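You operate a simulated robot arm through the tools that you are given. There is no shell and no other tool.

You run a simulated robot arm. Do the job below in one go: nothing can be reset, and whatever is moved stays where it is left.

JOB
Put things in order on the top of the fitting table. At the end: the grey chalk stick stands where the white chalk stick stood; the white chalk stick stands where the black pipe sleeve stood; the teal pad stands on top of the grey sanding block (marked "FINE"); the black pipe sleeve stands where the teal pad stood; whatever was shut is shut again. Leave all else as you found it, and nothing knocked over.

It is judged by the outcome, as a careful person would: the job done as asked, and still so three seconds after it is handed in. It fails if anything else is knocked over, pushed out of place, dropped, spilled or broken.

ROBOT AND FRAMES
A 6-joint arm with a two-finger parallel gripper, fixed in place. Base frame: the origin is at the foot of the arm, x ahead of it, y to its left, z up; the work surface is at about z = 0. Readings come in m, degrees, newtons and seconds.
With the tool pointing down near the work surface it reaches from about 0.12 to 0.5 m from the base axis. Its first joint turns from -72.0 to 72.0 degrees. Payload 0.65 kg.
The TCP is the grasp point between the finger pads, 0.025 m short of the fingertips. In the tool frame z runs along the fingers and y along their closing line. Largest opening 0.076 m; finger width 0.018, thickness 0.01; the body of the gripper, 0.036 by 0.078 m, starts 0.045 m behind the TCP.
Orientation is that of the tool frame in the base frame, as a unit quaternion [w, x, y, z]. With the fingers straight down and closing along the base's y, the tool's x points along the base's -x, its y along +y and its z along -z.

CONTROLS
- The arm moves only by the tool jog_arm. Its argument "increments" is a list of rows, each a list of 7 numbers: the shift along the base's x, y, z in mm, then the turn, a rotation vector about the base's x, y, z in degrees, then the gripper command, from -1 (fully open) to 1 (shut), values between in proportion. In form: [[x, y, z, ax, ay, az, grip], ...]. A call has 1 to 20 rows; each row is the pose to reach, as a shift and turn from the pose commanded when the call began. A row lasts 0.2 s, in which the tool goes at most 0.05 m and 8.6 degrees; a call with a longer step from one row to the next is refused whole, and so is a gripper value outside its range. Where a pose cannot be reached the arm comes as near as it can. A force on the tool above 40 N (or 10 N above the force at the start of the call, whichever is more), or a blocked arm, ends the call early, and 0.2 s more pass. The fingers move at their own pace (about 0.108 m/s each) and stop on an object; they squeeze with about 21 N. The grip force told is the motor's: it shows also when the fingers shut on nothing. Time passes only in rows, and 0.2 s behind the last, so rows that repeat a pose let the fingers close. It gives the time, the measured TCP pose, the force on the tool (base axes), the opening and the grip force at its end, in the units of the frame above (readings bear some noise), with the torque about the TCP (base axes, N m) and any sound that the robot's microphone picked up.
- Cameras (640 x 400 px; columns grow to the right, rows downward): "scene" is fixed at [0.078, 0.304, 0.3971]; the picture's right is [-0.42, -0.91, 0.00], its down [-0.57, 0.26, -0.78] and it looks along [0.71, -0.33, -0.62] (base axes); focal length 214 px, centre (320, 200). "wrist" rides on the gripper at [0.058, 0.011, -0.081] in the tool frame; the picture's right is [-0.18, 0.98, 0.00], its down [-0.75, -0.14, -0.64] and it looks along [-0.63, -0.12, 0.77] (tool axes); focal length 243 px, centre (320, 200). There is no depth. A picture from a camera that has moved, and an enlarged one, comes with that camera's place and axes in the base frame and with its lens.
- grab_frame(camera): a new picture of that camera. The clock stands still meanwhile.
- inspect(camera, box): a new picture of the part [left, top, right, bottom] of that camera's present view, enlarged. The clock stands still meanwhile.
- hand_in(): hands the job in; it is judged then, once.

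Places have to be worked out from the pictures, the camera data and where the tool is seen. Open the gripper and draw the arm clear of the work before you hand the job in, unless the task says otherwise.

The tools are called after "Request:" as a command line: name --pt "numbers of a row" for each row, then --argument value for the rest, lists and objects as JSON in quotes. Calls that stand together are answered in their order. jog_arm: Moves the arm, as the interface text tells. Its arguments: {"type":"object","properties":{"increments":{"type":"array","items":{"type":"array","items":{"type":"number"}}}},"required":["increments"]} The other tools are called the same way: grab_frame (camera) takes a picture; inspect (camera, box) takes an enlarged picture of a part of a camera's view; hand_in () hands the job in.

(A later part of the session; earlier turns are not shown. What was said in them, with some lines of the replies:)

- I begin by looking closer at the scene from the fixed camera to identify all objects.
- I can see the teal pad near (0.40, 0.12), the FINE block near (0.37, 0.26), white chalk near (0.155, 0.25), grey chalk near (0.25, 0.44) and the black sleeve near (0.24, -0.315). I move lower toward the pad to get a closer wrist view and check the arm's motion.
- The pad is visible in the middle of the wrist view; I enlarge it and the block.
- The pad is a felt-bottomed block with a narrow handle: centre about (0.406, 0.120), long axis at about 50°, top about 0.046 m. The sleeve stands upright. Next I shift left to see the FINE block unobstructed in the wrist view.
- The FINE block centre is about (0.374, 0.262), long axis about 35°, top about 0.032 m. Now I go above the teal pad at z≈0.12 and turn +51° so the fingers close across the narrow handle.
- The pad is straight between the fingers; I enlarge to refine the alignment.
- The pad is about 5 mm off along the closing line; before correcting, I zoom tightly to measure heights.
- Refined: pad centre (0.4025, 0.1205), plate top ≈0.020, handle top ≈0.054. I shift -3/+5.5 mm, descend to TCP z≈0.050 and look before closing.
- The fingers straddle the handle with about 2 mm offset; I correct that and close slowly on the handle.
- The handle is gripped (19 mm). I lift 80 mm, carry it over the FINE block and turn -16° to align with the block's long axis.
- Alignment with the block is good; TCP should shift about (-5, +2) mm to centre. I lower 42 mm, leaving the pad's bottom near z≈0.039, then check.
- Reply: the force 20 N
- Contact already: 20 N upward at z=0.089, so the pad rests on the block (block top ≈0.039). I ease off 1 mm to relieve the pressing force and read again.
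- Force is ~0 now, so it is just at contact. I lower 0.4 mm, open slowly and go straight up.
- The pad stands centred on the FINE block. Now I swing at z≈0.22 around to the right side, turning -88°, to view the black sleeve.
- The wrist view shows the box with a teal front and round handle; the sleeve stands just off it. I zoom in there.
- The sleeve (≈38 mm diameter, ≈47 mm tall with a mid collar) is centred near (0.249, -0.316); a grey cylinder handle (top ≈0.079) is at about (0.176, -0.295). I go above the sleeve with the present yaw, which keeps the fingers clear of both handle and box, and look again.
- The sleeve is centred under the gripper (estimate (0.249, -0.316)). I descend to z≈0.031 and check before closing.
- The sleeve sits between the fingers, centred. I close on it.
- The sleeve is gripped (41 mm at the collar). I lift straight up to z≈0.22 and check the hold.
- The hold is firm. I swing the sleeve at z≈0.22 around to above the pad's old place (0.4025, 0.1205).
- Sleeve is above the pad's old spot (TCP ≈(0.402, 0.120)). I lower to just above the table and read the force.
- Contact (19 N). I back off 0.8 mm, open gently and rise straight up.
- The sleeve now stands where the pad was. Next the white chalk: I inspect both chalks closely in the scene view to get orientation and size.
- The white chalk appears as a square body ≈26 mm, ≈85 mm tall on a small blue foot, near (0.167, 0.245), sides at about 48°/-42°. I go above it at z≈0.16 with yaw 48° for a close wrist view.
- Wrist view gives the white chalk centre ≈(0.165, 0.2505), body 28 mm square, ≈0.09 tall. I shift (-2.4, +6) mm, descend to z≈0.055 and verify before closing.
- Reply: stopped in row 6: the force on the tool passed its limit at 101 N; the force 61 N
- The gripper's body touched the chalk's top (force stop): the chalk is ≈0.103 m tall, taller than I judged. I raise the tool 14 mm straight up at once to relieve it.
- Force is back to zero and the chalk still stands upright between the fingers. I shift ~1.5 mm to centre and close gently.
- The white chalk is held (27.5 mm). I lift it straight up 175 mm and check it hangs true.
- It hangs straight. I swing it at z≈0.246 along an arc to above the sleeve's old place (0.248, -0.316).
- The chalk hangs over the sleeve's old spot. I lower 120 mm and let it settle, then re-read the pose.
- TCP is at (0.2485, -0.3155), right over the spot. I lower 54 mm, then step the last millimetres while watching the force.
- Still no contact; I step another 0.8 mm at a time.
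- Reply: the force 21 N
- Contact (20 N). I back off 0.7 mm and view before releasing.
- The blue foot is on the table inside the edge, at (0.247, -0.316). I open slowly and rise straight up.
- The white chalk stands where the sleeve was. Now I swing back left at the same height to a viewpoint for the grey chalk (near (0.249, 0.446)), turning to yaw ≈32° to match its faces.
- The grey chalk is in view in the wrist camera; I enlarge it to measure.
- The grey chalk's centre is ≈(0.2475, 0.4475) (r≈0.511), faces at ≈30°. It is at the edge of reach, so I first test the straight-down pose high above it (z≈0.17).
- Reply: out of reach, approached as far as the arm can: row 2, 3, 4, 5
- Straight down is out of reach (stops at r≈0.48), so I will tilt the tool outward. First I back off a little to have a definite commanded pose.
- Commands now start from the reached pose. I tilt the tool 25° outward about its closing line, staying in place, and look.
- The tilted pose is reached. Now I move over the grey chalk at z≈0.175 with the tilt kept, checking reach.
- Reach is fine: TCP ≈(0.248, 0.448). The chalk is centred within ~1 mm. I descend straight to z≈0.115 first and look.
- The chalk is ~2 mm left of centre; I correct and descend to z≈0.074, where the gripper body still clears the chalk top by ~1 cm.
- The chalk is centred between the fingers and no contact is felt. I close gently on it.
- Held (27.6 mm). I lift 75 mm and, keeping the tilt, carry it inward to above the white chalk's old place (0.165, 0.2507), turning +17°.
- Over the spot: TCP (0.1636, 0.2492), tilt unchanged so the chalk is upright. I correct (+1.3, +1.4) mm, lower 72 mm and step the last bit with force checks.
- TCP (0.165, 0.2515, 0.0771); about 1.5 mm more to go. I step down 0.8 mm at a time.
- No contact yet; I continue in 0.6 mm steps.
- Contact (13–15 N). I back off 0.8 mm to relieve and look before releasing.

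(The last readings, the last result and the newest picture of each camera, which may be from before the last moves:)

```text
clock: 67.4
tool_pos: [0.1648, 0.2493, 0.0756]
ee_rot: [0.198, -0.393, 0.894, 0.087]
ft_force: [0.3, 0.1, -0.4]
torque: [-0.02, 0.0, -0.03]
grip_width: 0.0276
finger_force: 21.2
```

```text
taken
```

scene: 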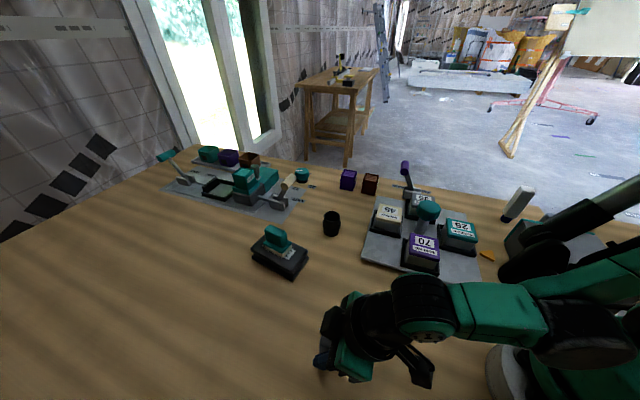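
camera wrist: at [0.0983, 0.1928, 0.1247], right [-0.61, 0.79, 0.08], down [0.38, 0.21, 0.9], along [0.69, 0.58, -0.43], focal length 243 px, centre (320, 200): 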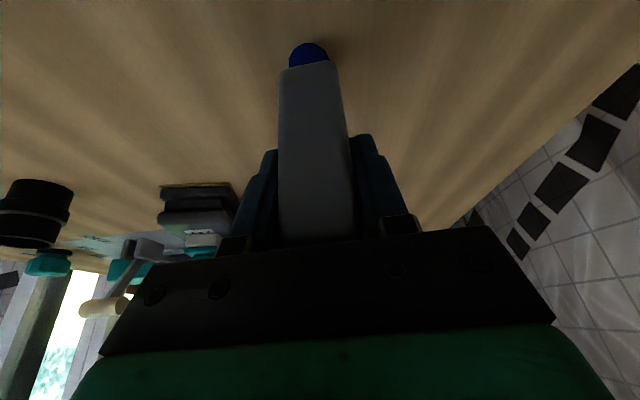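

Chalk is upright just at the table at (0.165, 0.2495). I lower 0.3 mm, open slowly, and rise straight up.

Request:
jog_arm --pt "0 0 -0.3 0 0 0 1" --pt "0 0 -0.3 0 0 0 0.22" --pt "0 0 -0.3 0 0 0 0.1" --pt "0 0 -0.3 0 0 0 -0.2" --pt "0 0 -0.3 0 0 0 -0.7" --pt "0 0 -0.3 0 0 0 -1" --pt "0 0 -0.3 0 0 0 -1" --pt "0 0 15 0 0 0 -1" --pt "0 0 50 0 0 0 -1" --pt "0 0 90 0 0 0 -1" --pt "0 0 125 0 0 0 -1" --pt "0 0 125 0 0 0 -1"

Request:
grab_frame --camera "wrist"

Request:
grab_frame --camera "scene"

```text
clock: 70.0
tool_pos: [0.1679, 0.2491, 0.2017]
ee_rot: [0.197, -0.394, 0.893, 0.088]
ft_force: [0.0, -0.2, 0.0]
torque: [0.03, 0.0, 0.04]
grip_width: 0.0759
finger_force: 0.1
```

```text
taken
camera wrist: at [0.1002, 0.1931, 0.2505], right [-0.61, 0.79, 0.08], down [0.38, 0.21, 0.9], along [0.69, 0.58, -0.43], focal length 243 px, centre (320, 200)
```

wrist: 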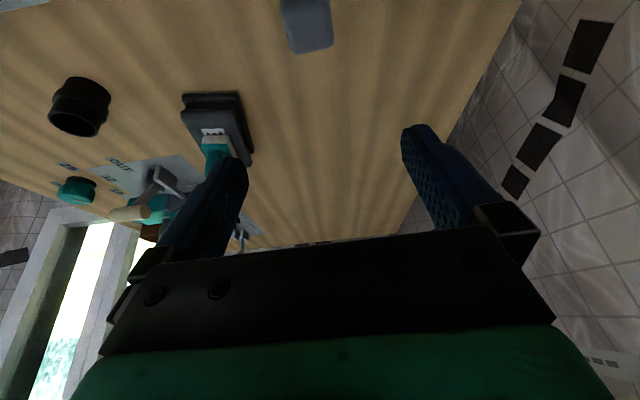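

```text
taken
```

scene: 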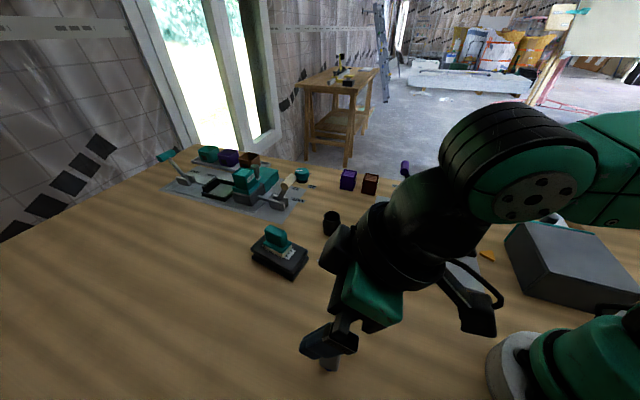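

The grey chalk stands on its new place. I move up and away, undo the tilt, and then check everything from the scene camera.

Request:
jog_arm --pt "0 0 40 0 0 0 -1" --pt "0 0 58 0 0 0 -1" --pt "14 -26 58 -4.6 4.2 0 -1" --pt "28 -52 58 -9.2 8.4 0 -1" --pt "42 -79 58 -13.8 12.7 0 -1" --pt "56 -105 58 -18.4 16.9 0 -1" --pt "70 -132 58 -18.4 16.9 0 -1" --pt "95 -170 70 -18.4 16.9 0 -1" --pt "95 -170 70 -18.4 16.9 0 -1"

Request:
grab_frame --camera "scene"

Request:
grab_frame --camera "wrist"

Request:
inspect --camera "scene" --box '[304, 312, 360, 382]'

Request:
inspect --camera "scene" --box '[470, 170, 600, 260]'

```text
clock: 72.0
tool_pos: [0.2622, 0.0805, 0.2727]
ee_rot: [-0.001, -0.403, 0.915, 0.0]
ft_force: [-0.3, 0.2, -0.3]
torque: [0.03, -0.04, -0.01]
grip_width: 0.076
finger_force: 0.1
```

```text
taken
```

scene: 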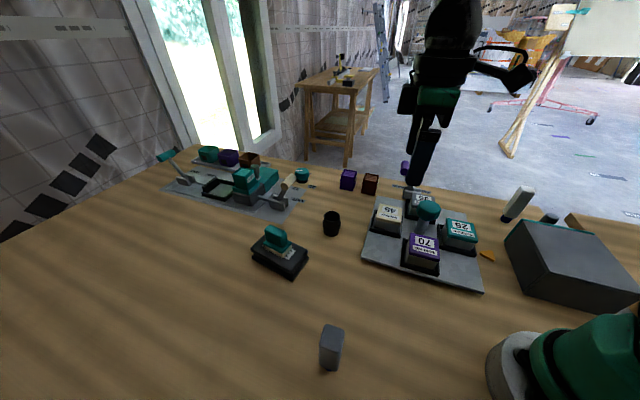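

```text
taken
camera wrist: at [0.2143, 0.0436, 0.3534], right [-0.6, 0.8, 0.0], down [0.61, 0.46, 0.64], along [0.51, 0.39, -0.77], focal length 243 px, centre (320, 200)
```

wrist: 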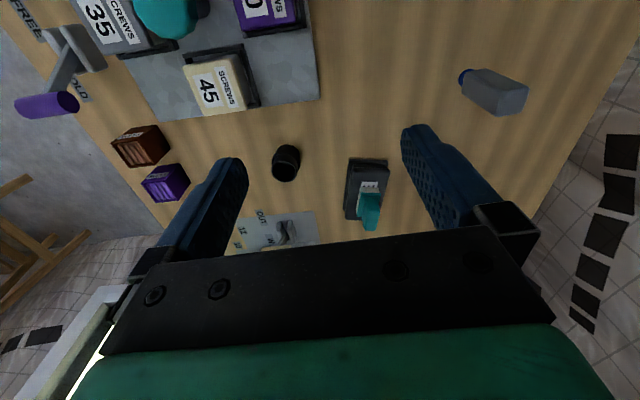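

```text
5.71 times, centred on (332, 347) of scene
camera zoom: at [0.078, 0.304, 0.3971], right [-0.42, -0.91, 0.0], down [-0.57, 0.26, -0.78], along [0.71, -0.33, -0.62], focal length 1226 px, centre (251, -640)
```

zoom: 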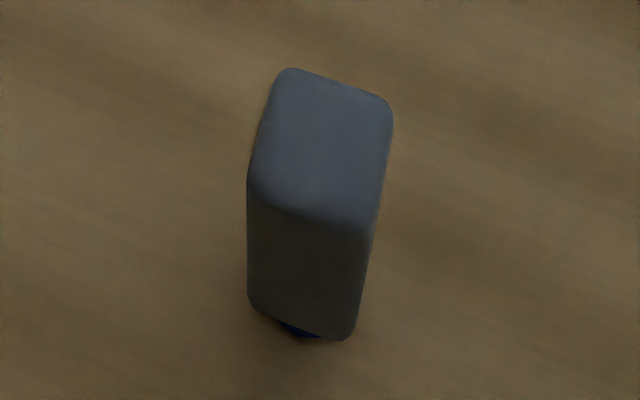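

```text
4.44 times, centred on (535, 215) of scene
camera zoom: at [0.078, 0.304, 0.3971], right [-0.42, -0.91, 0.0], down [-0.57, 0.26, -0.78], along [0.71, -0.33, -0.62], focal length 953 px, centre (-636, 133)
```

zoom: 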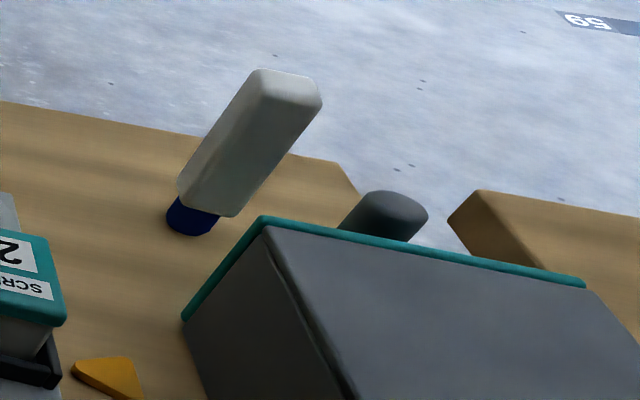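

All four objects look right: the grey chalk's picture matches the white one's original outline nearly exactly, and the white chalk's foot is at the sleeve's old base pixel. I verify the block/pad and sleeve once more against the earlier zooms.

Request:
inspect --camera "scene" --box '[240, 225, 320, 285]'

Request:
inspect --camera "scene" --box '[140, 130, 340, 255]'

Request:
inspect --camera "scene" --box '[340, 150, 640, 337]'

```text
6.67 times, centred on (280, 255) of scene
camera zoom: at [0.078, 0.304, 0.3971], right [-0.42, -0.91, 0.0], down [-0.57, 0.26, -0.78], along [0.71, -0.33, -0.62], focal length 1430 px, centre (587, -167)
```

zoom: 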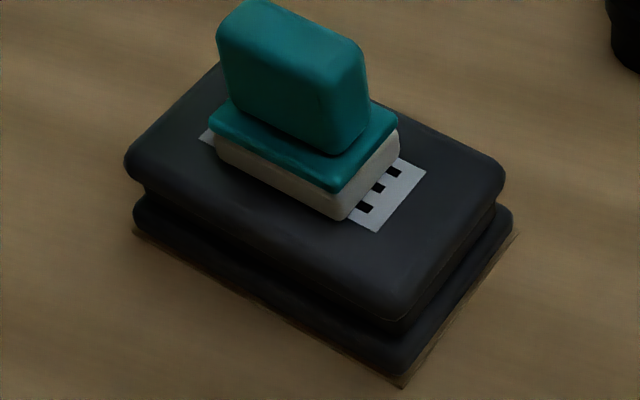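

```text
3.20 times, centred on (240, 192) of scene
camera zoom: at [0.078, 0.304, 0.3971], right [-0.42, -0.91, 0.0], down [-0.57, 0.26, -0.78], along [0.71, -0.33, -0.62], focal length 686 px, centre (576, 224)
```

zoom: 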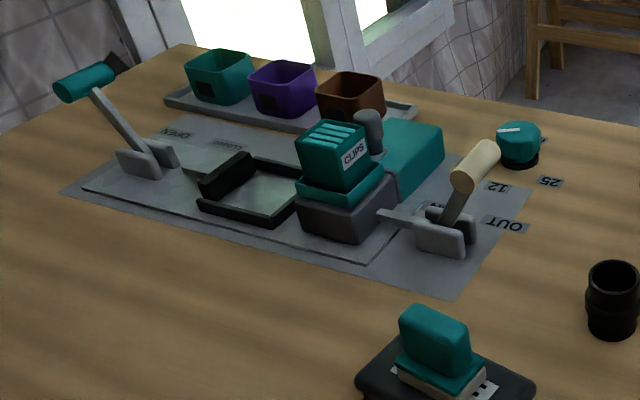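

```text
2.13 times, centred on (490, 244) of scene
camera zoom: at [0.078, 0.304, 0.3971], right [-0.42, -0.91, 0.0], down [-0.57, 0.26, -0.78], along [0.71, -0.33, -0.62], focal length 458 px, centre (-43, 107)
```

zoom: 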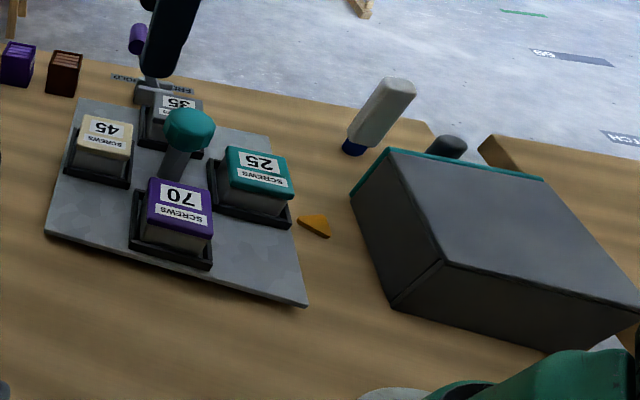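

The block has not moved, the mechanisms, box and small items are just as before, and nothing was opened. The gripper is open and clear, so I hand in.

Request:
hand_in

```text
The job is handed in.
```

The job is handed in, with all four objects where you asked:

- **Teal pad:** stands centred on the grey sanding block marked "FINE". The block did not move.
- **Black pipe sleeve:** stands where the pad was, within about 3 mm.
- **White chalk stick:** stands where the sleeve was, within about 2 mm.
- **Grey chalk stick:** stands where the white chalk was, within about 2 mm. It was too far out to reach with the tool straight down, so I picked it up and set it down with the gripper tilted 25°.

While lowering onto the white chalk I misjudged its height. The gripper body pressed on its top, and the arm stopped itself at 101 N. The chalk stayed upright and showed no damage in the pictures.

I opened nothing, so whatever was shut stayed shut. In the last pictures the levers, boxes and small items look just as they did at the start. The gripper is open and clear of the work.
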